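You operate a simulated robot arm through the tools that you are given. There is no shell and no other tool.

You are at the controls of a simulated robot arm. One attempt, no reset.

Task
Wipe the sauce stain off the tiles with suds, then let the water out.
Fine: dip the wiping pad in the sink; pad back; plug on the mat. What is to be rubbed or washed off counts as gone when no trace of it is left.

The check looks at the end state, three seconds after you hand in, the way a careful person would. Anything else that was tipped, shoved, dropped, spilled or broken makes it a failure.

Robot
A 7-joint arm with a two-finger parallel gripper, fixed in place. Base frame: the origin is on the floor under the middle of its stand, x ahead of it, y to its left, z up; the work surface is at about z = 900. Lengths are in mm, angles in degrees, forces in N, time in s.
It reaches about 1247 mm from its shoulder. Its first joint turns from -132.0 to 132.0 degrees. Payload 3.91 kg.
The tool frame sits at the grasp point between the pads (the TCP): z along the fingers, y along the line on which they close. The tips reach 30 mm beyond it. Largest opening 110 mm; finger width 20, thickness 10; the body of the gripper, 48 by 112 mm, starts 55 mm behind the TCP.
Orientation is told as [roll, pitch, yaw] about the base's x, y, z axes, in that order, counted from this pose: with the fingers straight down and closing along the base's y, the tool's x points along the base's -x, its y along +y and its z along -z.

Tools
- The arm moves only by the tool play_rows. Its argument "increments" is a list of rows, each a list of 7 numbers: the opening in per cent of the stroke, from 0 (shut) to 100 (fully open), then the shift along the tool's x, y, z in mm, then the turn, a rotation vector about the tool's x, y, z in degrees. In form: [[grip, dx, dy, dz, wx, wy, wz], ...]. A call has 1 to 20 rows; each row shifts and turns the commanded pose from where the row before left it, along the tool's axes as they then stand. Rows are played at 5 a second. More than 50 mm and 8.6 degrees between two rows, or a gripper value outside its range, and nothing of the call is played. A pose out of reach is approached as far as the arm can. The call stops where the force on the tool passes 40 N (or 10 N more than at its start, if that is more) or the arm is blocked; 0.2 s more then pass. The fingers move at their own pace (about 108 mm/s each) and stop on an object; they squeeze with about 37 N. The grip force told is the motor's: it shows also when the fingers shut on nothing. Time passes only in rows, and 0.2 s behind the last, so rows that do not move let the fingers close. It gives the time, the measured TCP pose, the force on the tool (base axes), the opening and the grip force at its end, in the units of the frame above (readings bear some noise), with the torque about the TCP (base axes, N m) and any sound that the robot's microphone picked up.
- Cameras (640 x 400 px; columns grow to the right, rows downward): "scene" is fixed at [217.1, -498.6, 1674.2]; the picture's right is [0.85, -0.53, 0.00], its down [-0.25, -0.40, -0.88] and it looks along [0.46, 0.75, -0.47] (base axes); focal length 309 px, centre (320, 200). "wrist" rides on the gripper at [72, 17, -103] in the tool frame; the picture's right is [-0.23, 0.97, 0.00], its down [-0.76, -0.18, -0.62] and it looks along [-0.61, -0.14, 0.78] (tool axes); focal length 222 px, centre (320, 200). There is no depth. A picture from a camera that has moved, and an enlarged one, comes with that camera's place and axes in the base frame and with its lens.
- snapshot(camera): a new picture of that camera. The clock stands still meanwhile.
- zoom(camera, box): a new picture of the part [left, top, right, bottom] of that camera's present view, enlarged. The clock stands still meanwhile.
- close_job(): hands the job in; it is judged then, once.

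Places have to be worked out from the pictures, the camera data and where the tool is seen. Open the gripper and draw the arm clear of the work before you hand the job in, unless the task says otherwise.

The tools are called after "Call:" as name(argument=value, ...) on one line, values as JSON. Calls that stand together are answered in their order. play_rows: Moves the arm, as the interface text tells. Its arguments: {"type":"object","properties":{"increments":{"type":"array","items":{"type":"array","items":{"type":"number"}}}},"required":["increments"]} The other tools are called the same way: snapshot (camera) takes a picture; zoom (camera, box) takes an enlarged picture of a part of a camera's view; close_job () hands the job in.

At the start:

```text
time_s: 0.0
position: [376.4, 487.1, 1389.2]
ee_rot: [0.0, 0.0, 0.0]
ft_force: [0.4, 0.3, -0.1]
wrist_torque: [-0.02, -0.01, 0.0]
grip_width: 109.8
grasp_force: 0.1
```

scene: 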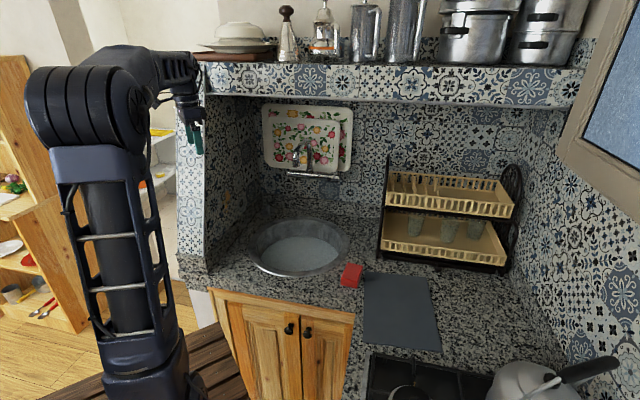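
wrist: 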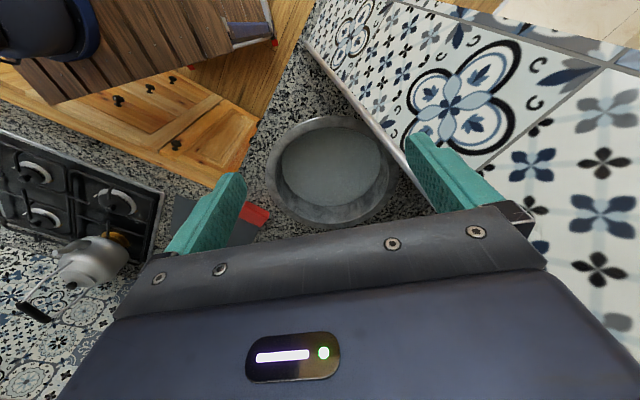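

I start by looking closely at the scene: the sink with water, the red pad, the grey mat, and the tiled walls where the stain must be.

Call:
zoom(camera="scene", box=[200, 190, 460, 352])

Call:
zoom(camera="scene", box=[180, 80, 400, 218])

Call:
zoom(camera="scene", box=[340, 80, 640, 268])

Call:
zoom(camera="scene", box=[440, 200, 640, 400])

Call:
zoom(camera="wrist", box=[160, 80, 480, 280])

```text
2.46 times, centred on (330, 271) of scene
camera zoom: at [217.1, -498.6, 1674.2], right [0.85, -0.53, 0.0], down [-0.25, -0.4, -0.88], along [0.46, 0.75, -0.47], focal length 760 px, centre (295, 25)
```

zoom: 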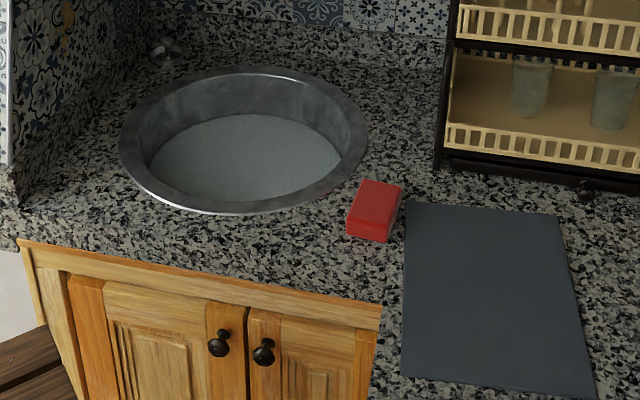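

```text
2.90 times, centred on (290, 149) of scene
camera zoom: at [217.1, -498.6, 1674.2], right [0.85, -0.53, 0.0], down [-0.25, -0.4, -0.88], along [0.46, 0.75, -0.47], focal length 895 px, centre (407, 348)
```

zoom: 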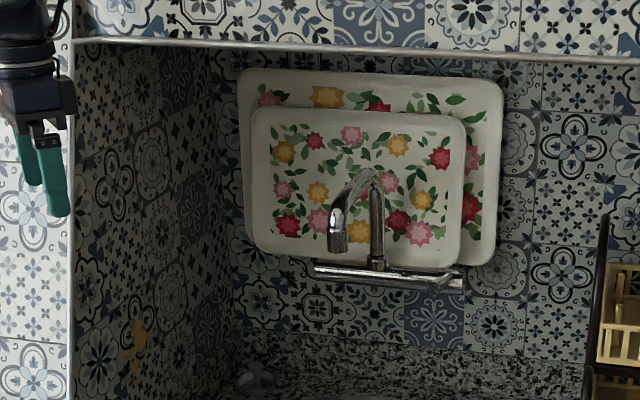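

```text
2.13 times, centred on (490, 174) of scene
camera zoom: at [217.1, -498.6, 1674.2], right [0.85, -0.53, 0.0], down [-0.25, -0.4, -0.88], along [0.46, 0.75, -0.47], focal length 657 px, centre (-42, 255)
```

zoom: 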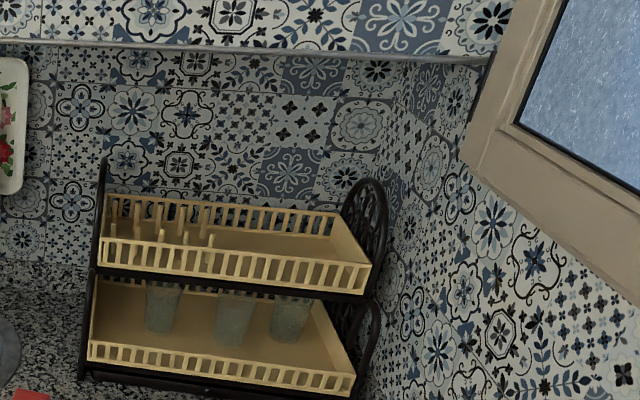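

```text
2.00 times, centred on (540, 300) of scene
camera zoom: at [217.1, -498.6, 1674.2], right [0.85, -0.53, 0.0], down [-0.25, -0.4, -0.88], along [0.46, 0.75, -0.47], focal length 618 px, centre (-120, 0)
```

zoom: 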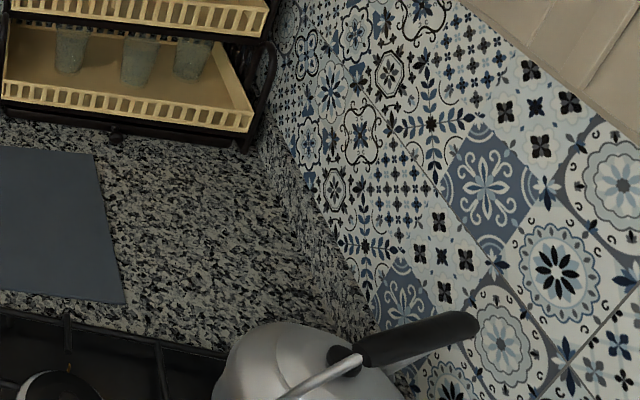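

```text
2.00 times, centred on (320, 180) of wrist
camera zoom: at [303.4, 503.0, 1493.2], right [0.23, 0.97, 0.0], down [0.76, -0.18, 0.62], along [0.61, -0.14, -0.78], focal length 444 px, centre (320, 240)
```

zoom: 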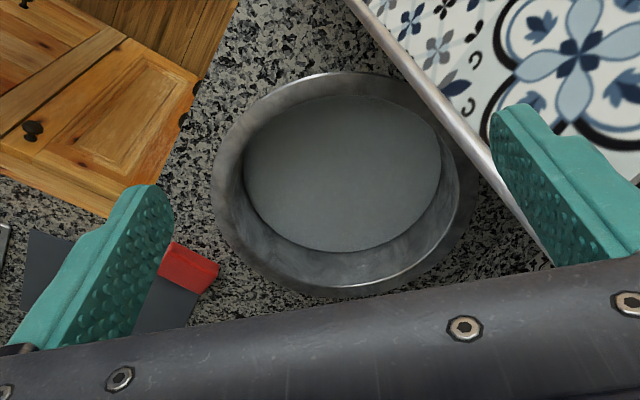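

The orange mark near scene (226, 198) looks like the sauce stain on the left niche wall. I zoom on it, on the basin, and on the small thing behind the sink.

Call:
zoom(camera="scene", box=[190, 160, 270, 210])

Call:
zoom(camera="scene", box=[240, 190, 360, 280])

Call:
zoom(camera="scene", box=[330, 250, 450, 360])

Call:
zoom(camera="scene", box=[150, 0, 330, 110])

Call:
zoom(camera="wrist", box=[250, 100, 410, 230])

```text
8.00 times, centred on (230, 185) of scene
camera zoom: at [217.1, -498.6, 1674.2], right [0.85, -0.53, 0.0], down [-0.25, -0.4, -0.88], along [0.46, 0.75, -0.47], focal length 2471 px, centre (1040, 320)
```

zoom: 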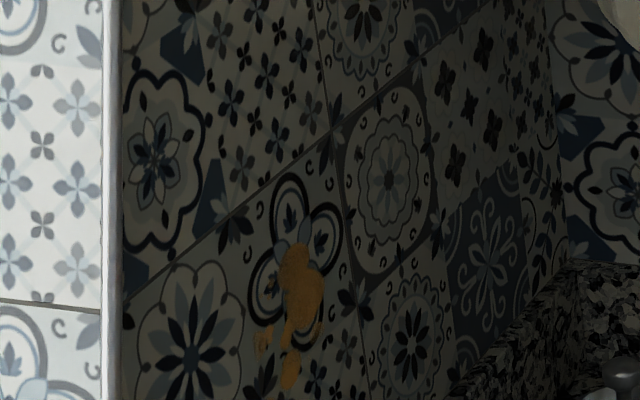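

```text
4.44 times, centred on (300, 235) of scene
camera zoom: at [217.1, -498.6, 1674.2], right [0.85, -0.53, 0.0], down [-0.25, -0.4, -0.88], along [0.46, 0.75, -0.47], focal length 1373 px, centre (409, 44)
```

zoom: 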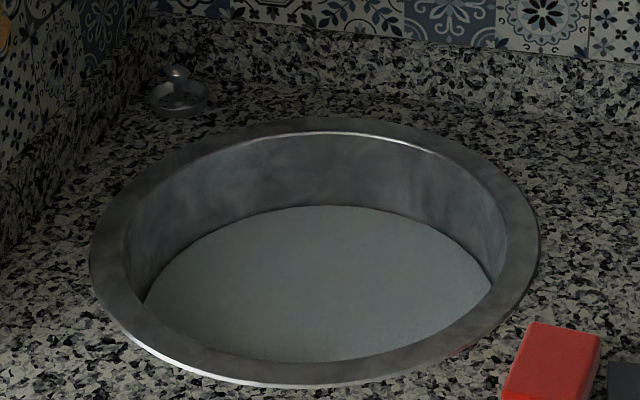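

```text
3.64 times, centred on (390, 305) of scene
camera zoom: at [217.1, -498.6, 1674.2], right [0.85, -0.53, 0.0], down [-0.25, -0.4, -0.88], along [0.46, 0.75, -0.47], focal length 1123 px, centre (66, -182)
```

zoom: 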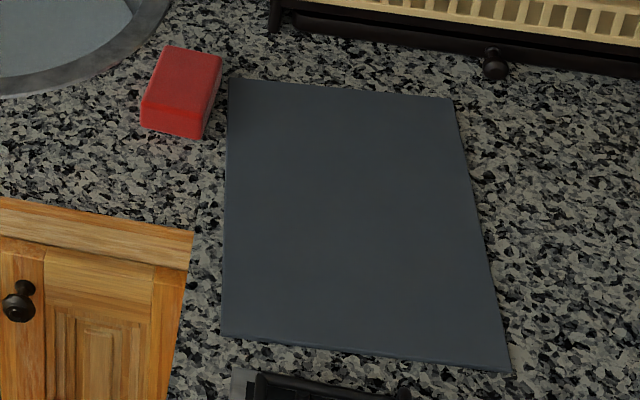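

```text
3.56 times, centred on (240, 55) of scene
camera zoom: at [217.1, -498.6, 1674.2], right [0.85, -0.53, 0.0], down [-0.25, -0.4, -0.88], along [0.46, 0.75, -0.47], focal length 1098 px, centre (604, 716)
```

zoom: 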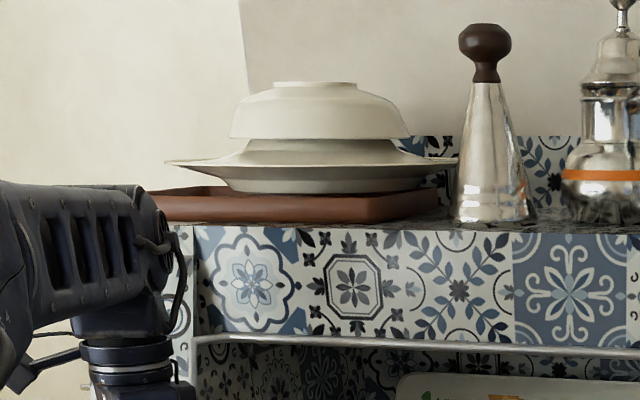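

```text
3.08 times, centred on (330, 165) of wrist
camera zoom: at [303.4, 503.0, 1493.2], right [0.23, 0.97, 0.0], down [0.76, -0.18, 0.62], along [0.61, -0.14, -0.78], focal length 684 px, centre (289, 308)
```

zoom: 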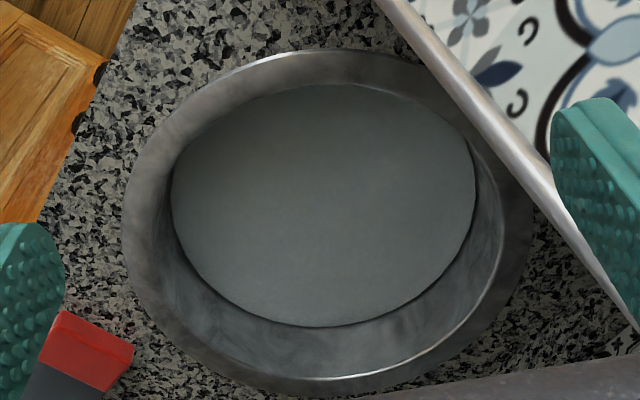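

The room is turned about 45° to the robot; the stain is on the left niche wall. I zoom on that wall's base and edges so I can fix its plane, and on the item behind the sink.

Call:
zoom(camera="scene", box=[170, 190, 290, 290])

Call:
zoom(camera="scene", box=[250, 190, 300, 230])

Call:
zoom(camera="scene", box=[180, 80, 280, 160])

Call:
zoom(camera="scene", box=[0, 160, 100, 330])

Call:
zoom(camera="scene", box=[340, 340, 640, 400])

```text
4.00 times, centred on (230, 240) of scene
camera zoom: at [217.1, -498.6, 1674.2], right [0.85, -0.53, 0.0], down [-0.25, -0.4, -0.88], along [0.46, 0.75, -0.47], focal length 1235 px, centre (680, 40)
```

zoom: 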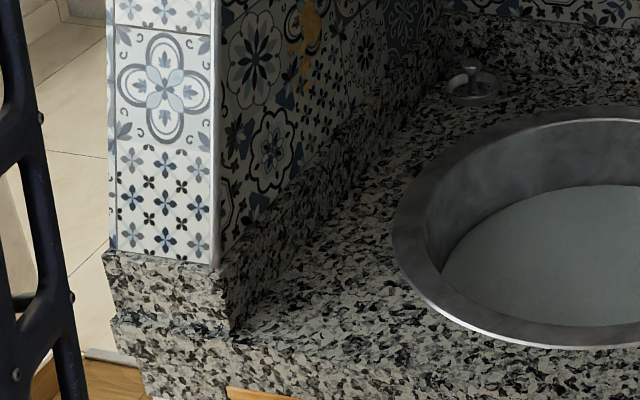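

```text
10.00 times, centred on (275, 210) of scene
camera zoom: at [217.1, -498.6, 1674.2], right [0.85, -0.53, 0.0], down [-0.25, -0.4, -0.88], along [0.46, 0.75, -0.47], focal length 3088 px, centre (770, 100)
```

zoom: 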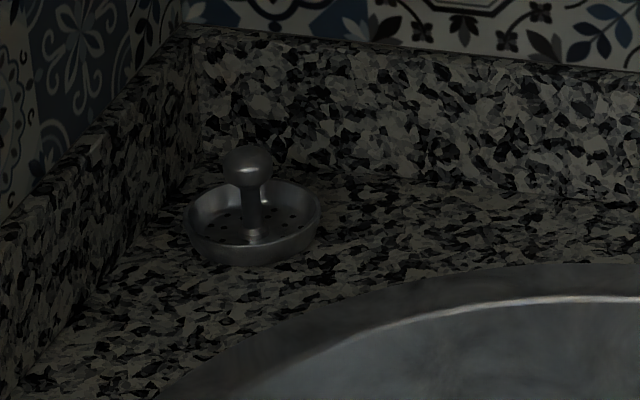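

```text
5.00 times, centred on (230, 120) of scene
camera zoom: at [217.1, -498.6, 1674.2], right [0.85, -0.53, 0.0], down [-0.25, -0.4, -0.88], along [0.46, 0.75, -0.47], focal length 1544 px, centre (770, 600)
```

zoom: 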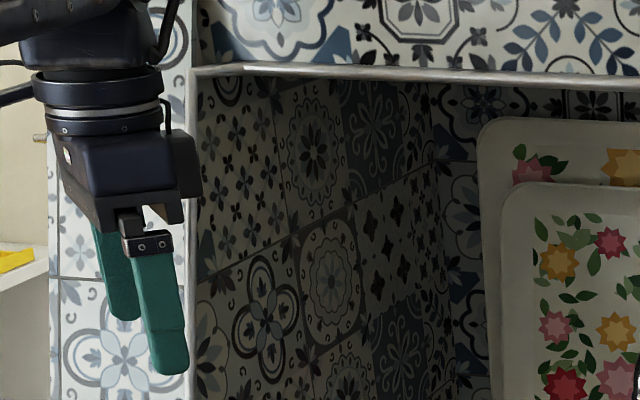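

```text
2.35 times, centred on (50, 245) of scene
camera zoom: at [217.1, -498.6, 1674.2], right [0.85, -0.53, 0.0], down [-0.25, -0.4, -0.88], along [0.46, 0.75, -0.47], focal length 727 px, centre (955, 94)
```

zoom: 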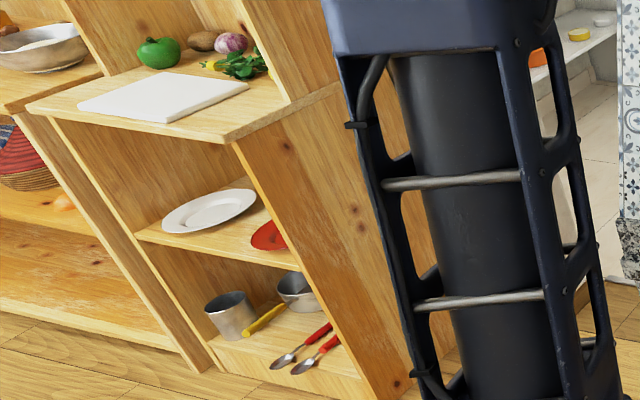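

```text
2.13 times, centred on (490, 370) of scene
camera zoom: at [217.1, -498.6, 1674.2], right [0.85, -0.53, 0.0], down [-0.25, -0.4, -0.88], along [0.46, 0.75, -0.47], focal length 659 px, centre (-43, -163)
```

zoom: 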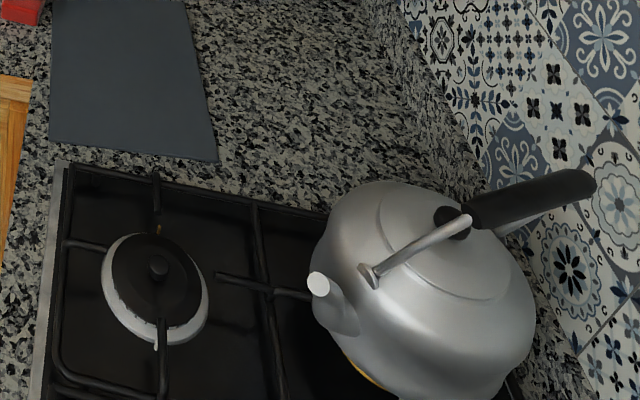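

The item behind the sink is just a strainer basket, so the plug must be under the cloudy water. The red pad is at about (763, 160), the sink centre near (692, 450), the stain near (484, 646, 1087) on a wall facing (0.707, -0.707). I move above the pad to look closer.

Call:
play_rows(increments=[[100, -10, -10, 5, 0, 0, 0], [100, -27, -23, 10, 0, 0, 0], [100, -27, -23, 10, 0, 0, 0], [100, -27, -23, 10, 0, 0, 0], [100, -27, -23, 10, 0, 0, 0], [100, -27, -23, 10, 0, 0, 0], [100, -27, -23, 10, 0, 0, 0], [100, -27, -23, 10, 0, 0, 0], [100, -27, -23, 10, 0, 0, 0], [100, -27, -23, 10, 0, 0, 0], [100, -20, -23, 10, 0, 0, 0], [100, -10, -23, 10, 0, 0, 0], [100, -10, -23, 10, 0, 0, 0], [100, -10, -23, 10, 0, 0, 0]])

Call:
snapshot(camera="wrist")

Call:
snapshot(camera="scene")

```text
time_s: 3.0
position: [680.6, 176.6, 1252.0]
ee_rot: [-0.1, 0.0, 0.1]
ft_force: [-0.1, -0.8, -0.1]
wrist_torque: [-0.04, -0.01, 0.02]
grip_width: 110.0
grasp_force: 0.1
```

```text
taken
camera wrist: at [607.5, 192.1, 1356.7], right [0.23, 0.97, 0.0], down [0.76, -0.18, 0.62], along [0.61, -0.14, -0.78], focal length 222 px, centre (320, 200)
```

wrist: 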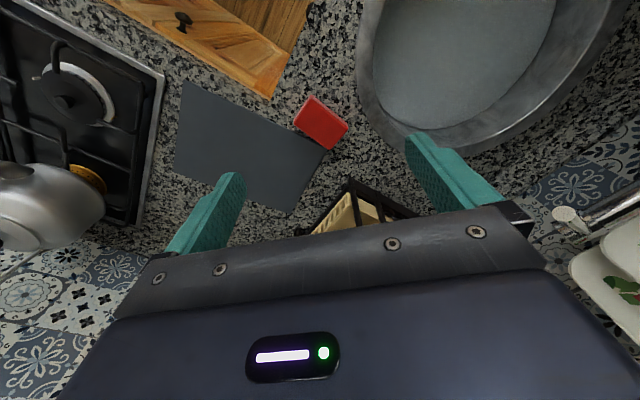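

```text
taken
```

scene: 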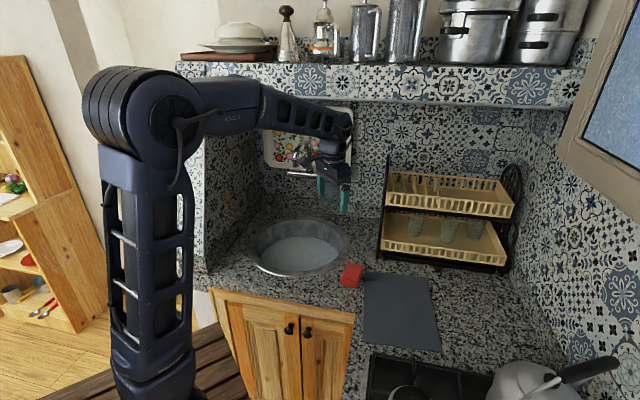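

The arm follows well. I zoom on the pad and the sink from here for exact placement.

Call:
zoom(camera="wrist", box=[270, 70, 390, 170])

Call:
zoom(camera="wrist", box=[340, 0, 640, 200])

```text
4.00 times, centred on (330, 120) of wrist
camera zoom: at [607.5, 192.1, 1356.7], right [0.23, 0.97, 0.0], down [0.76, -0.18, 0.62], along [0.61, -0.14, -0.78], focal length 888 px, centre (280, 520)
```

zoom: 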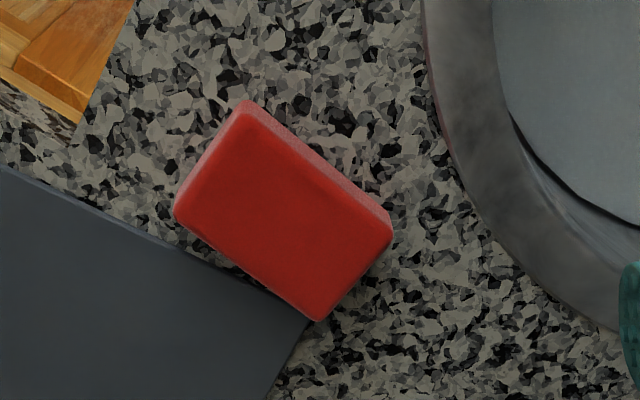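

```text
2.00 times, centred on (490, 100) of wrist
camera zoom: at [607.5, 192.1, 1356.7], right [0.23, 0.97, 0.0], down [0.76, -0.18, 0.62], along [0.61, -0.14, -0.78], focal length 444 px, centre (-20, 400)
```

zoom: 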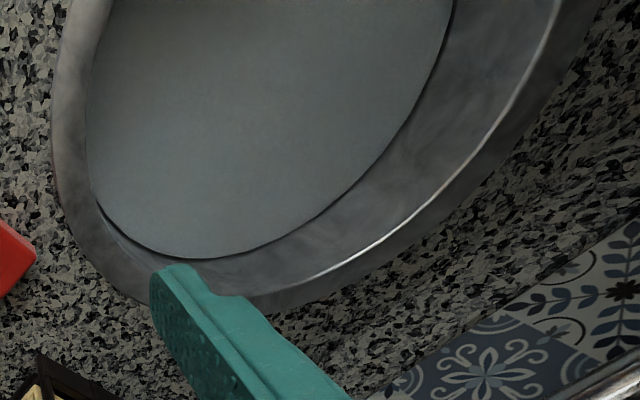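

Pad top-face corners work out to a block about 90 x 58 x 28 mm centred at (761, 159), long axis heading about 39°. I turn the tool to yaw 39.5° and go above it at z ≈ 1100.

Call:
play_rows(increments=[[100, 0, 0, 0, 0, 0, -7.9], [100, 0, 0, 0, 0, 0, -7.9], [100, 0, 0, 0, 0, 0, -7.9], [100, 0, 0, 0, 0, 0, -7.9], [100, 0, 0, 0, 0, 0, -7.9], [100, -10.1, -12.9, 30, 0, 0, 0], [100, -10.1, -12.9, 30, 0, 0, 0], [100, -10.1, -12.9, 30, 0, 0, 0], [100, -10.1, -12.9, 30, 0, 0, 0], [100, -10.1, -12.9, 30, 0, 0, 0], [100, 0, 0, 0, 0, 0, 0]])

Call:
snapshot(camera="wrist")

Call:
snapshot(camera="scene")

```text
time_s: 5.4
position: [760.6, 160.9, 1100.2]
ee_rot: [0.0, 0.0, 39.6]
ft_force: [-0.3, 0.1, 0.8]
wrist_torque: [-0.04, -0.02, -0.04]
grip_width: 109.7
grasp_force: 0.1
```

```text
taken
camera wrist: at [693.5, 127.4, 1204.3], right [-0.44, 0.9, 0.0], down [0.7, 0.35, 0.62], along [0.56, 0.28, -0.78], focal length 222 px, centre (320, 200)
```

wrist: 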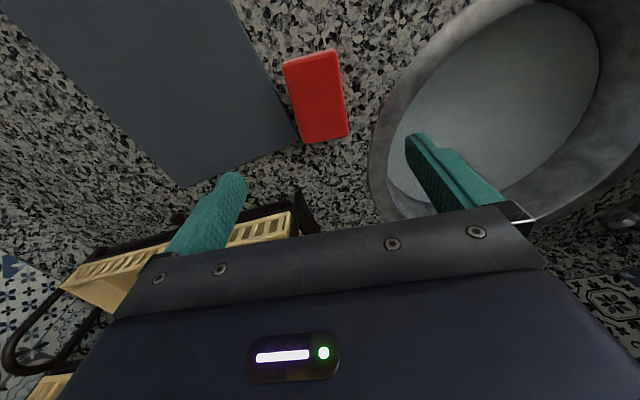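

```text
taken
```

scene: 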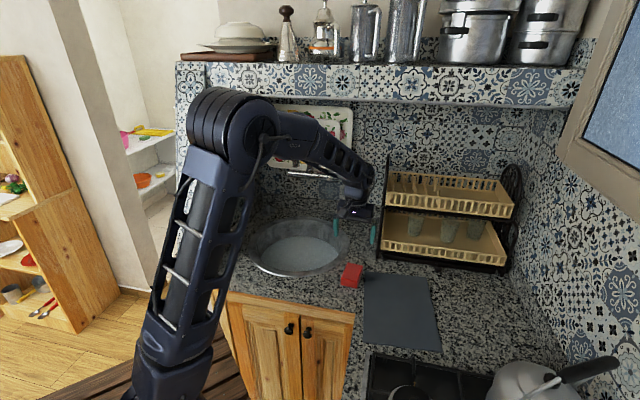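

The hand is above the pad; I zoom for its exact position and angle relative to the fingers.

Call:
zoom(camera="wrist", box=[250, 30, 410, 160])

Call:
zoom(camera="wrist", box=[360, 0, 640, 220])

```text
3.08 times, centred on (330, 95) of wrist
camera zoom: at [693.5, 127.4, 1204.3], right [-0.44, 0.9, 0.0], down [0.7, 0.35, 0.62], along [0.56, 0.28, -0.78], focal length 684 px, centre (289, 523)
```

zoom: 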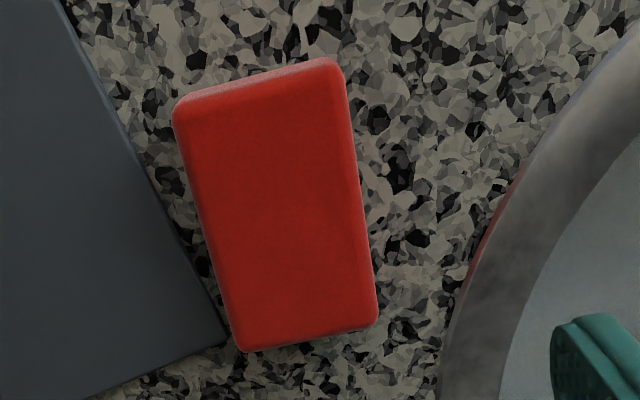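

```text
1.82 times, centred on (500, 110) of wrist
camera zoom: at [693.5, 127.4, 1204.3], right [-0.44, 0.9, 0.0], down [0.7, 0.35, 0.62], along [0.56, 0.28, -0.78], focal length 404 px, centre (-7, 364)
```

zoom: 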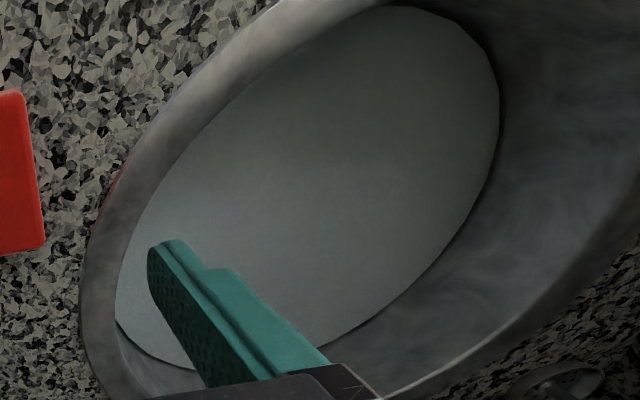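

The pad's centre is within 2 mm of the tool axis and aligned. I descend so that the tips end about 8–9 mm above the counter, then close.

Call:
play_rows(increments=[[100, 1, -1.6, 10, 0, 0, 0], [100, 0, 0, 30, 0, 0, 0], [100, 0, 0, 30, 0, 0, 0], [100, 0, 0, 30, 0, 0, 0], [100, 0, 0, 25, 0, 0, 0], [100, 0, 0, 20, 0, 0, 0], [100, 0, 0, 10, 0, 0, 0], [100, 0, 0, 6, 0, 0, 0], [100, 0, 0, 0, 0, 0, 0]])

Call:
snapshot(camera="wrist")

Call:
zoom(camera="scene", box=[310, 200, 450, 310])

```text
time_s: 7.4
position: [760.0, 157.0, 943.7]
ee_rot: [0.0, 0.0, 39.5]
ft_force: [0.3, 0.0, -0.7]
wrist_torque: [-0.01, -0.01, 0.0]
grip_width: 109.9
grasp_force: 0.1
```

```text
taken
camera wrist: at [693.0, 124.3, 1046.5], right [-0.44, 0.9, 0.0], down [0.7, 0.35, 0.62], along [0.56, 0.28, -0.78], focal length 222 px, centre (320, 200)
```

wrist: 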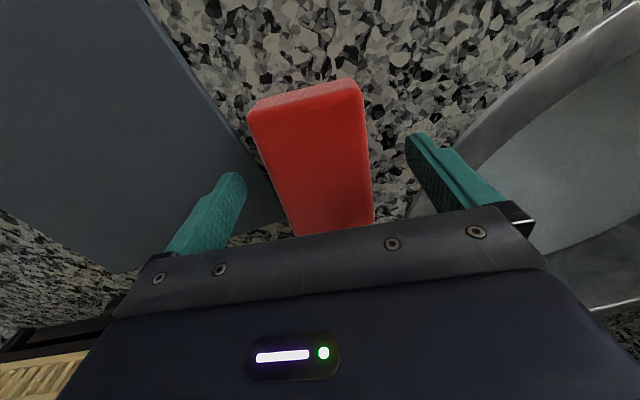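

```text
3.64 times, centred on (380, 255) of scene
camera zoom: at [217.1, -498.6, 1674.2], right [0.85, -0.53, 0.0], down [-0.25, -0.4, -0.88], along [0.46, 0.75, -0.47], focal length 1123 px, centre (102, 0)
```

zoom: 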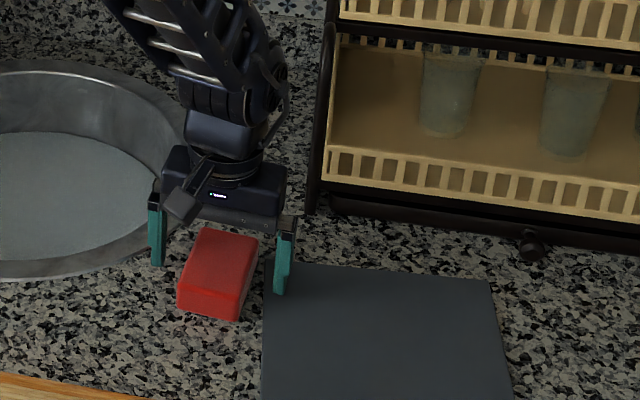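

The fingers straddle the pad cleanly. I lower 4 mm more and close on it.

Call:
play_rows(increments=[[100, -1, 0.8, 4, 0, 0, 0], [100, 0, 0, 0, 0, 0, 0], [60, 0, 0, 0, 0, 0, 0], [0, 0, 0, 0, 0, 0, 0], [0, 0, 0, 0, 0, 0, 0], [0, 0, 0, 0, 0, 0, 0]])

Call:
snapshot(camera="wrist")

Call:
zoom(camera="scene", box=[310, 200, 450, 310])

```text
time_s: 8.8
position: [760.7, 158.6, 939.4]
ee_rot: [0.0, 0.0, 39.5]
ft_force: [0.3, -0.9, -0.1]
wrist_torque: [0.0, -0.01, 0.0]
grip_width: 60.5
grasp_force: 36.8
```

```text
taken
camera wrist: at [694.0, 125.3, 1042.9], right [-0.44, 0.9, 0.0], down [0.7, 0.35, 0.62], along [0.56, 0.28, -0.78], focal length 222 px, centre (320, 200)
```

wrist: 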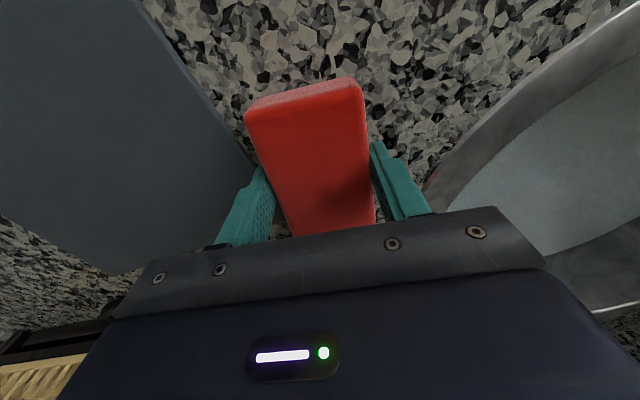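

```text
3.64 times, centred on (380, 255) of scene
camera zoom: at [217.1, -498.6, 1674.2], right [0.85, -0.53, 0.0], down [-0.25, -0.4, -0.88], along [0.46, 0.75, -0.47], focal length 1123 px, centre (102, 0)
```

zoom: 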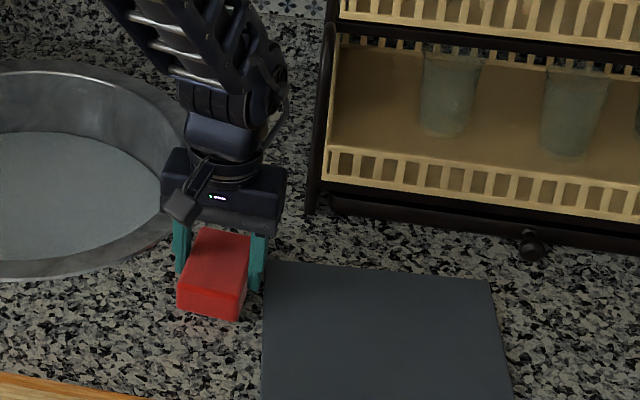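

The pad is gripped (60.5 mm). I lift it, and carry it over the front part of the sink (off centre, to keep away from the plug) at about (635, 395).

Call:
play_rows(increments=[[0, 0, 0, -10, 0, 0, 0], [0, 0, 0, -25, 0, 0, 0], [0, 0, 0, -30, 0, 0, 0], [0, 0, 0, -30, 0, 0, 0], [0, 0, 0, -25, 0, 0, 0], [0, -6.7, 32.8, 0, 0, 0, 0], [0, -6.7, 32.8, 0, 0, 0, 0], [0, -6.7, 32.8, 0, 0, 0, 0], [0, -6.7, 32.8, 0, 0, 0, 0], [0, -6.7, 32.8, 0, 0, 0, 0], [0, -6.7, 32.8, 0, 0, 0, 0], [0, -6.7, 32.8, 0, 0, 0, 0], [0, -6.7, 32.8, 0, 0, 0, 0], [0, 0, 0, 0, 0, 0, 0]])

Call:
snapshot(camera="wrist")

Call:
snapshot(camera="scene")

```text
time_s: 11.8
position: [635.5, 398.0, 1060.0]
ee_rot: [0.0, -0.1, 39.5]
ft_force: [0.8, -0.7, -0.1]
wrist_torque: [-0.02, -0.01, 0.0]
grip_width: 60.6
grasp_force: 37.0
```

```text
taken
camera wrist: at [568.2, 363.8, 1163.1], right [-0.44, 0.9, 0.0], down [0.7, 0.35, 0.62], along [0.56, 0.28, -0.78], focal length 222 px, centre (320, 200)
```

wrist: 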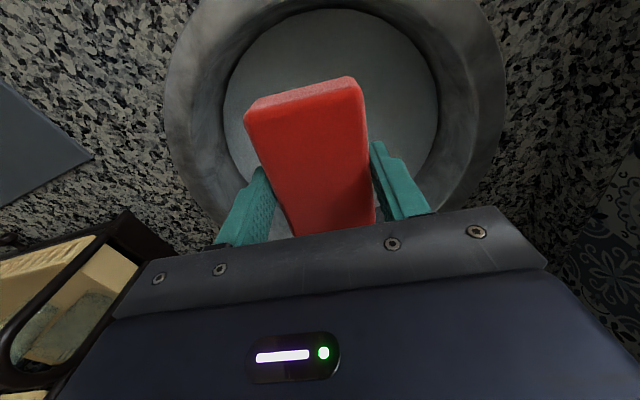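

```text
taken
```

scene: 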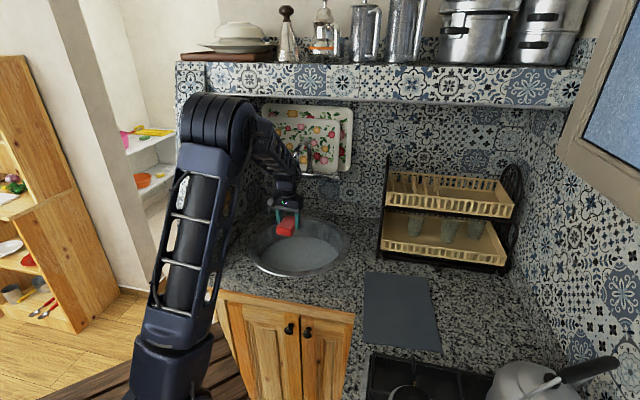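

The pad is above the water, inside the front part of the basin. I lower it slowly into the suds (pad bottom down to about z = 815), watching the force.

Call:
play_rows(increments=[[0, 0, 0, 15, 0, 0, 0], [0, 0, 0, 30, 0, 0, 0], [0, 0, 0, 30, 0, 0, 0], [0, 0, 0, 30, 0, 0, 0], [0, 0, 0, 25, 0, 0, 0], [0, 0, 0, 20, 0, 0, 0], [0, 0, 0, 15, 0, 0, 0], [0, 0, 0, 10, 0, 0, 0], [0, 0, 0, 10, 0, 0, 0], [0, 0, 0, 10, 0, 0, 0], [0, 0, 0, 5, 0, 0, 0], [0, 0, 0, 0, 0, 0, 0]])

Call:
snapshot(camera="wrist")

Call:
zoom(camera="scene", box=[220, 180, 380, 290])

```text
time_s: 14.4
position: [632.3, 394.8, 858.0]
ee_rot: [0.0, 0.0, 39.5]
ft_force: [0.0, 0.0, -0.2]
wrist_torque: [0.02, -0.01, 0.01]
grip_width: 60.3
grasp_force: 36.7
```

```text
taken
camera wrist: at [566.3, 361.4, 962.5], right [-0.44, 0.9, 0.0], down [0.7, 0.35, 0.62], along [0.56, 0.28, -0.78], focal length 222 px, centre (320, 200)
```

wrist: 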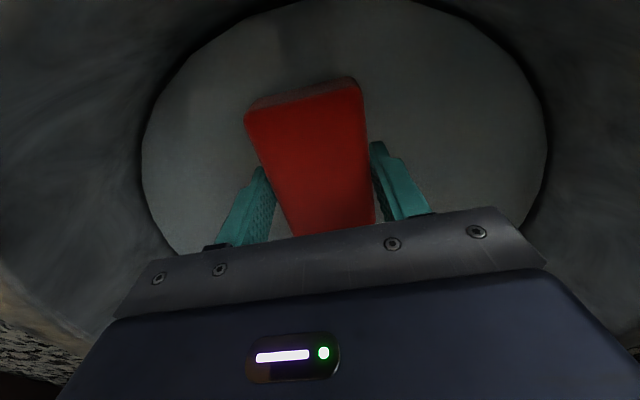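

```text
3.64 times, centred on (300, 235) of scene
camera zoom: at [217.1, -498.6, 1674.2], right [0.85, -0.53, 0.0], down [-0.25, -0.4, -0.88], along [0.46, 0.75, -0.47], focal length 1123 px, centre (393, 73)
```

zoom: 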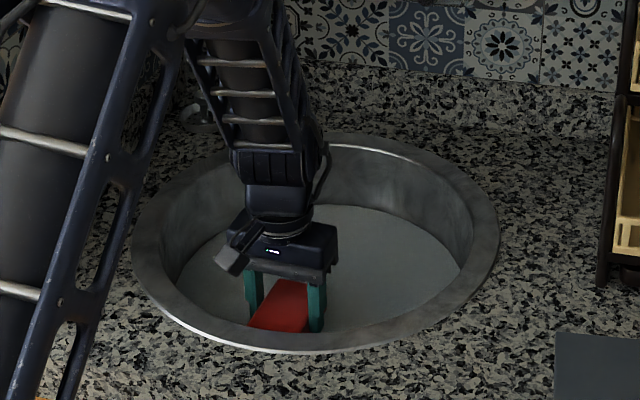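

Fitting the water circle in two wrist views puts the surface near z ≈ 820, so the pad is only just touching. I shift 25 mm toward the sink middle and lower about 35 mm more so that the pad goes under.

Call:
play_rows(increments=[[0, -12, 0, 0, 0, 0, 0], [0, -13, 0, 0, 0, 0, 0], [0, 0, 0, 8, 0, 0, 0], [0, 0, 0, 8, 0, 0, 0], [0, 0, 0, 8, 0, 0, 0], [0, 0, 0, 6, 0, 0, 0], [0, 0, 0, 5, 0, 0, 0], [0, 0, 0, 0, 0, 0, 0]])

Call:
snapshot(camera="wrist")

Call:
zoom(camera="scene", box=[220, 180, 380, 290])

```text
time_s: 16.2
position: [652.9, 410.2, 825.4]
ee_rot: [0.0, 0.0, 39.5]
ft_force: [-0.8, -0.1, 0.1]
wrist_torque: [-0.05, 0.02, -0.04]
grip_width: 60.6
grasp_force: 36.8
```

```text
taken
camera wrist: at [585.8, 377.5, 928.8], right [-0.44, 0.9, 0.0], down [0.7, 0.35, 0.62], along [0.56, 0.28, -0.78], focal length 222 px, centre (320, 200)
```

wrist: 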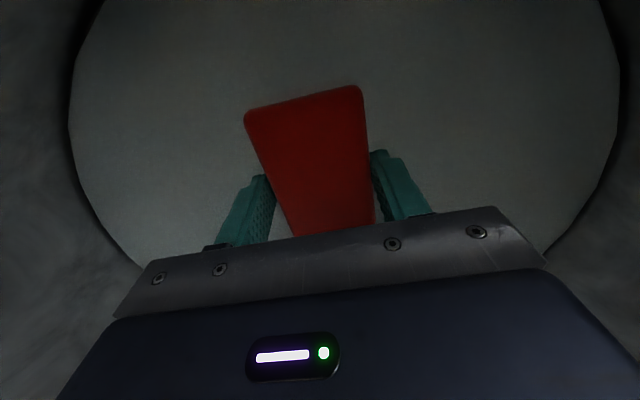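

```text
3.64 times, centred on (300, 235) of scene
camera zoom: at [217.1, -498.6, 1674.2], right [0.85, -0.53, 0.0], down [-0.25, -0.4, -0.88], along [0.46, 0.75, -0.47], focal length 1123 px, centre (393, 73)
```

zoom: 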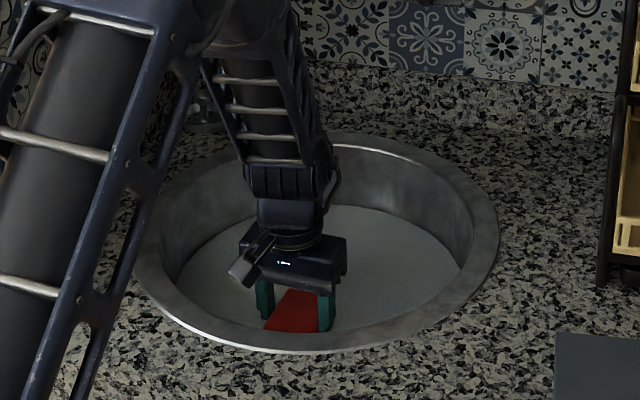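

The pad's sides are now under the surface, only the top face shows. I go another 8 mm down for a full dip, wait a moment, then lift out.

Call:
play_rows(increments=[[0, 0, 0, 4, 0, 0, 0], [0, 0, 0, 4, 0, 0, 0], [0, 0, 0, 0, 0, 0, 0], [0, 0, 0, 0, 0, 0, 0], [0, 0, 0, 0, 0, 0, 0]])

Call:
snapshot(camera="wrist")

```text
time_s: 17.4
position: [654.0, 411.2, 816.3]
ee_rot: [0.0, -0.1, 39.5]
ft_force: [0.0, 0.3, -0.2]
wrist_torque: [0.02, 0.02, -0.01]
grip_width: 60.5
grasp_force: 37.1
```

```text
taken
camera wrist: at [587.0, 378.2, 921.3], right [-0.44, 0.9, 0.0], down [0.7, 0.35, 0.62], along [0.56, 0.28, -0.78], focal length 222 px, centre (320, 200)
```

wrist: 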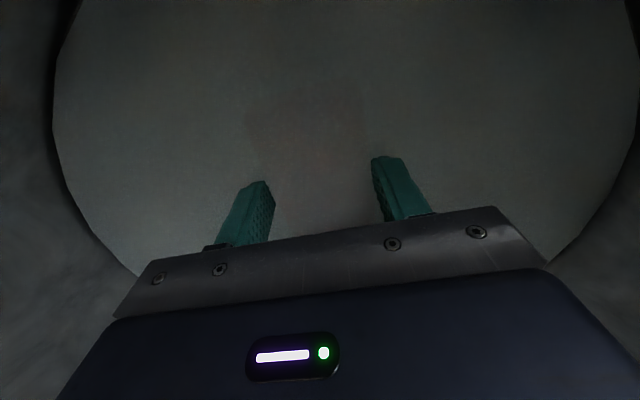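

The pad is fully under (surface at about z ≈ 810). I lift it straight out and move it left, in front of the stained wall but well clear of it.

Call:
play_rows(increments=[[0, 0, 0, -10, 0, 0, 0], [0, 0, 0, -20, 0, 0, 0], [0, 0, 0, -30, 0, 0, 0], [0, 0, 0, -35, 0, 0, 0], [0, 0, 0, -35, 0, 0, 0], [0, 0, 0, -35, 0, 0, 0], [0, 0, 0, -35, 0, 0, 0], [0, 0, 0, -35, 0, 0, 0], [0, 0, 0, -35, 0, 0, 0], [0, -1.1, 28.8, 0, 0, 0, -2.75], [0, -1.1, 28.8, 0, 0, 0, -2.75], [0, 0, 28.8, 0, 0, 0, 0], [0, 0, 28.8, 0, 0, 0, 0], [0, 0, 28.8, 0, 0, 0, 0], [0, 0, 28.8, 0, 0, 0, 0], [0, 0, 0, 0, 0, 0, 0]])

Call:
snapshot(camera="wrist")

Call:
snapshot(camera="scene")

```text
time_s: 20.8
position: [537.8, 539.6, 1089.3]
ee_rot: [0.0, -0.1, 44.9]
ft_force: [0.1, -0.2, 0.1]
wrist_torque: [0.0, 0.02, -0.01]
grip_width: 60.6
grasp_force: 36.6
```

```text
taken
camera wrist: at [474.2, 500.0, 1192.5], right [-0.53, 0.85, 0.0], down [0.66, 0.41, 0.62], along [0.53, 0.33, -0.78], focal length 222 px, centre (320, 200)
```

wrist: 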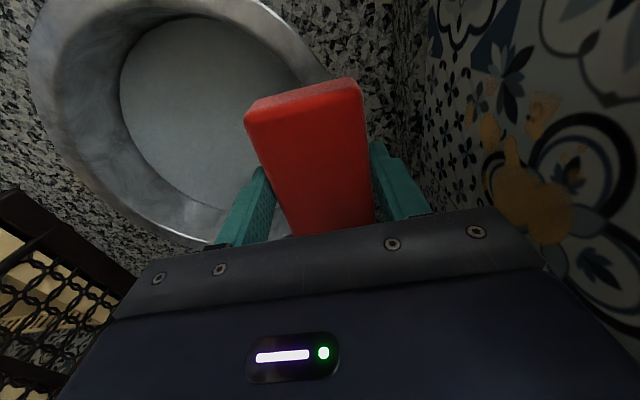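

```text
taken
```

scene: 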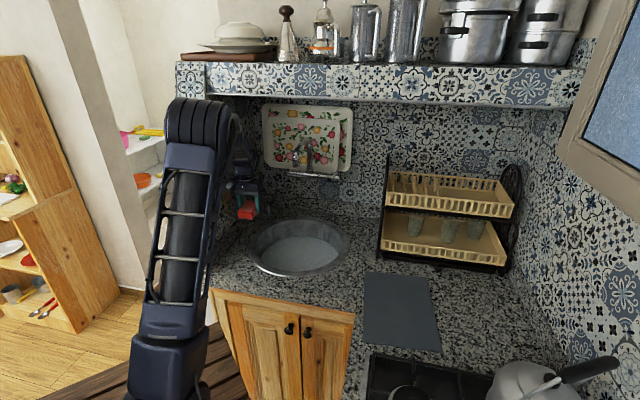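

The wrist camera now sees the stain on the right. I zoom to locate it on the wall.

Call:
zoom(camera="wrist", box=[420, 40, 640, 260])

Call:
zoom(camera="scene", box=[160, 80, 320, 240])

```text
1.82 times, centred on (530, 150) of wrist
camera zoom: at [474.2, 500.0, 1192.5], right [-0.53, 0.85, 0.0], down [0.66, 0.41, 0.62], along [0.53, 0.33, -0.78], focal length 404 px, centre (-62, 291)
```

zoom: 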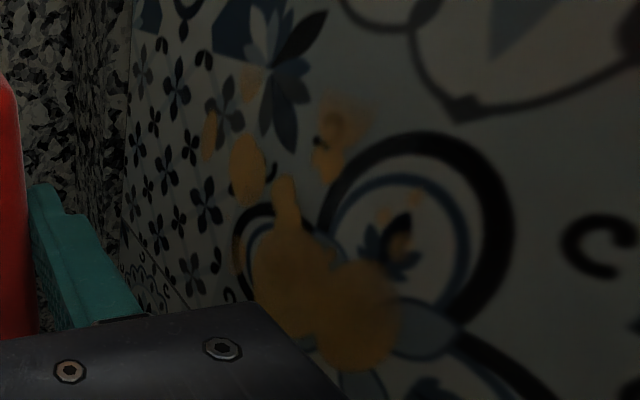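

```text
2.50 times, centred on (240, 160) of scene
camera zoom: at [217.1, -498.6, 1674.2], right [0.85, -0.53, 0.0], down [-0.25, -0.4, -0.88], along [0.46, 0.75, -0.47], focal length 772 px, centre (520, 300)
```

zoom: 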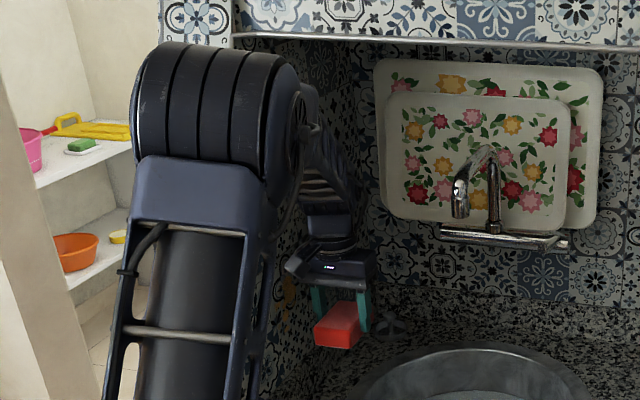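

The stain spreads over roughly e2 735–815 along the wall and z 1015–1120, with splatter drops. I tilt the tool halfway toward the wall and check the arm's posture.

Call:
play_rows(increments=[[0, 0, 0, 0, -4, 0, 0], [0, 0, 0, 0, -8, 0, 0], [0, 0, 0, 0, -8, 0, 0], [0, 0, 0, 0, -8, 0, 0], [0, 0, 0, 0, -8, 0, 0], [0, 0, 0, 0, -8, 0, 0], [0, 0, 0, 0, 0, 0, 0]])

Call:
snapshot(camera="wrist")

Call:
snapshot(camera="scene")

```text
time_s: 22.4
position: [535.2, 537.6, 1086.2]
ee_rot: [44.1, 0.1, 45.0]
ft_force: [-0.6, -0.3, -1.6]
wrist_torque: [-0.03, 0.01, 0.02]
grip_width: 60.6
grasp_force: 37.5
```

```text
taken
camera wrist: at [526.7, 444.3, 1172.6], right [-0.33, 0.66, 0.68], down [0.94, 0.14, 0.32], along [0.12, 0.74, -0.66], focal length 222 px, centre (320, 200)
```

wrist: 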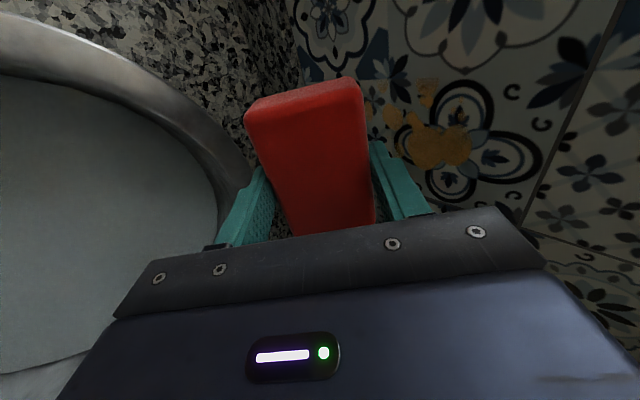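

```text
taken
```

scene: 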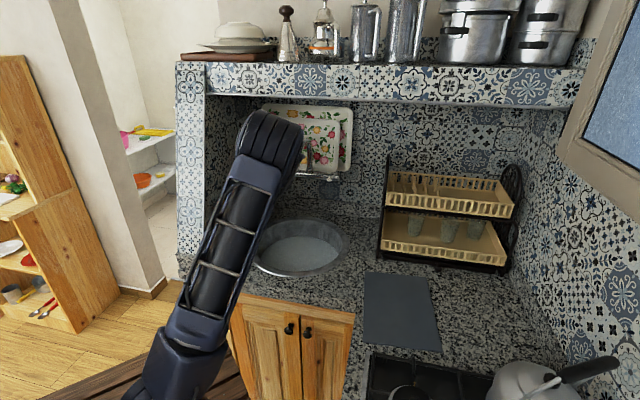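

The posture is fine: roll 44°, no contact. I zoom on the stain from this better angle before finishing the tilt.

Call:
zoom(camera="wrist", box=[340, 40, 540, 220])

Call:
play_rows(increments=[[0, 0, 0, 0, -4, 0, 0], [0, 0, 0, 0, -8, 0, 0], [0, 0, 0, 0, -8, 0, 0], [0, 0, 0, 0, -8, 0, 0], [0, 0, 0, 0, -8, 0, 0], [0, 0, 0, 0, -8, 0, 0], [0, 0, 0, 0, -2, 0, 0], [0, 0, 0, 0, 0, 0, 0]])

Call:
snapshot(camera="wrist")

Call:
snapshot(camera="scene")

```text
2.22 times, centred on (440, 130) of wrist
camera zoom: at [526.7, 444.3, 1172.6], right [-0.33, 0.66, 0.68], down [0.94, 0.14, 0.32], along [0.12, 0.74, -0.66], focal length 494 px, centre (53, 356)
```

zoom: 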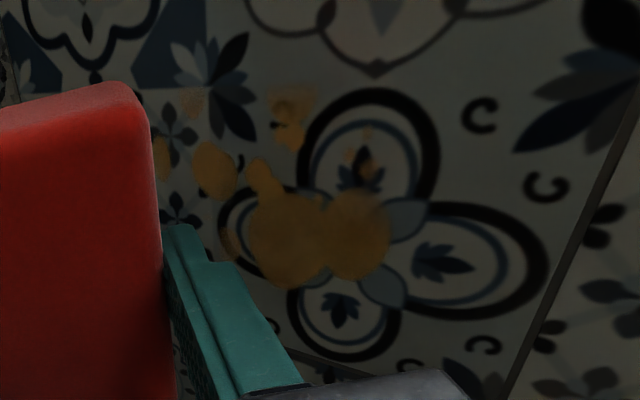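

```text
time_s: 24.2
position: [536.3, 538.6, 1087.7]
ee_rot: [90.0, 0.0, 45.0]
ft_force: [-1.6, 0.6, 0.3]
wrist_torque: [0.01, 0.03, 0.0]
grip_width: 60.5
grasp_force: 37.0
```

```text
taken
camera wrist: at [557.2, 413.7, 1104.1], right [0.16, 0.16, 0.97], down [0.98, 0.1, -0.18], along [-0.12, 0.98, -0.14], focal length 222 px, centre (320, 200)
```

wrist: 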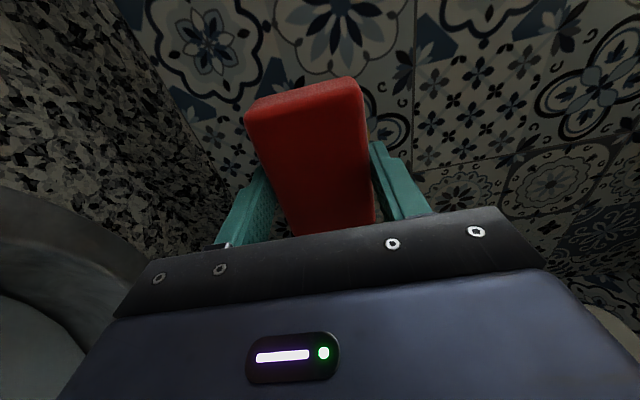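

```text
taken
```

scene: 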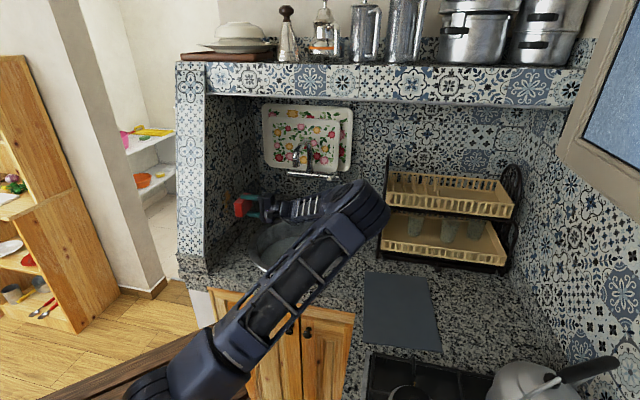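

The tool now points square at the wall (roll 90°, yaw 45°), elbow clear of the rack. The pad face should be about 60–70 mm from the tiles; I advance 50 mm and check.

Call:
play_rows(increments=[[0, 0, 0, 10, 0, 0, 0], [0, 0, 0, 15, 0, 0, 0], [0, 0, 0, 15, 0, 0, 0], [0, 0, 0, 10, 0, 0, 0], [0, 0, 0, 0, 0, 0, 0]])

Call:
snapshot(camera="wrist")

Call:
zoom(camera="scene", box=[190, 150, 350, 260])

```text
time_s: 25.4
position: [500.2, 573.6, 1086.2]
ee_rot: [90.0, 0.0, 45.0]
ft_force: [0.2, -0.1, -0.3]
wrist_torque: [-0.03, -0.01, 0.04]
grip_width: 60.7
grasp_force: 37.1
```

```text
taken
camera wrist: at [521.9, 448.7, 1103.4], right [0.16, 0.16, 0.97], down [0.98, 0.1, -0.18], along [-0.12, 0.98, -0.14], focal length 222 px, centre (320, 200)
```

wrist: 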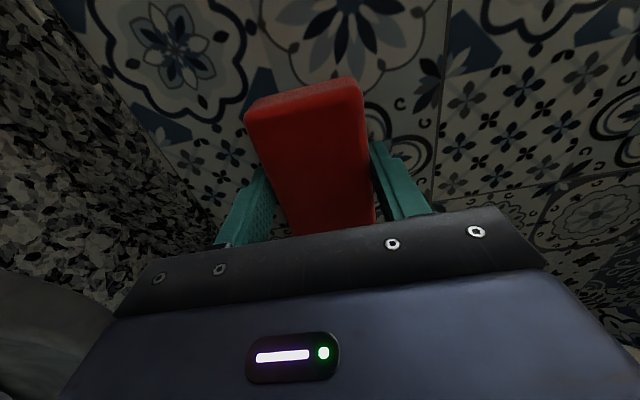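

```text
3.64 times, centred on (270, 205) of scene
camera zoom: at [217.1, -498.6, 1674.2], right [0.85, -0.53, 0.0], down [-0.25, -0.4, -0.88], along [0.46, 0.75, -0.47], focal length 1123 px, centre (502, 182)
```

zoom: 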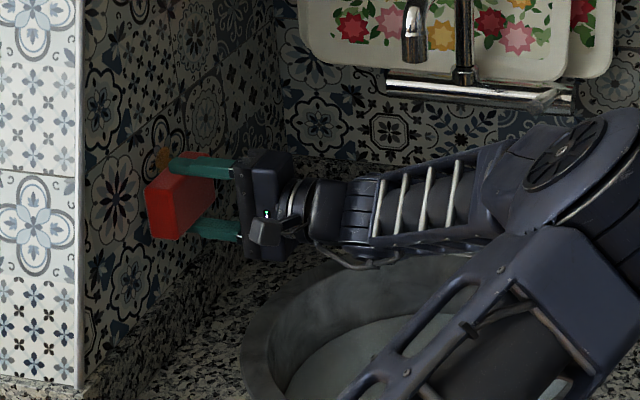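

The pad is close to the tiles with the stain just behind/above it. I creep forward in small steps watching the force.

Call:
play_rows(increments=[[0, 0, 0, 4, 0, 0, 0], [0, 0, 0, 3, 0, 0, 0], [0, 0, 0, 2, 0, 0, 0], [0, 0, 0, 0, 0, 0, 0]])

Call:
play_rows(increments=[[0, 0, 0, 2, 0, 0, 0], [0, 0, 0, 0, 0, 0, 0]])

Call:
play_rows(increments=[[0, 0, 0, 2, 0, 0, 0], [0, 0, 0, 0, 0, 0, 0]])

```text
time_s: 26.4
position: [494.1, 579.5, 1086.2]
ee_rot: [89.9, 0.0, 45.0]
ft_force: [0.7, -2.3, -0.5]
wrist_torque: [0.0, 0.01, -0.09]
grip_width: 60.3
grasp_force: 36.7
```

```text
time_s: 27.0
position: [494.3, 580.9, 1085.7]
ee_rot: [90.0, -0.1, 44.9]
ft_force: [13.7, -24.3, -0.4]
wrist_torque: [0.03, 0.02, 0.2]
grip_width: 60.7
grasp_force: 36.7
```

```text
time_s: 27.4
position: [495.5, 581.7, 1084.8]
ee_rot: [90.0, 0.1, 44.8]
ft_force: [6.3, -6.1, -1.0]
wrist_torque: [0.05, 0.04, 0.24]
grip_width: 60.9
grasp_force: 37.2
stopped in row 1: the force on the tool passed its limit at 44 N (the readings are from after the stop); the commanded pose is now the measured one
```

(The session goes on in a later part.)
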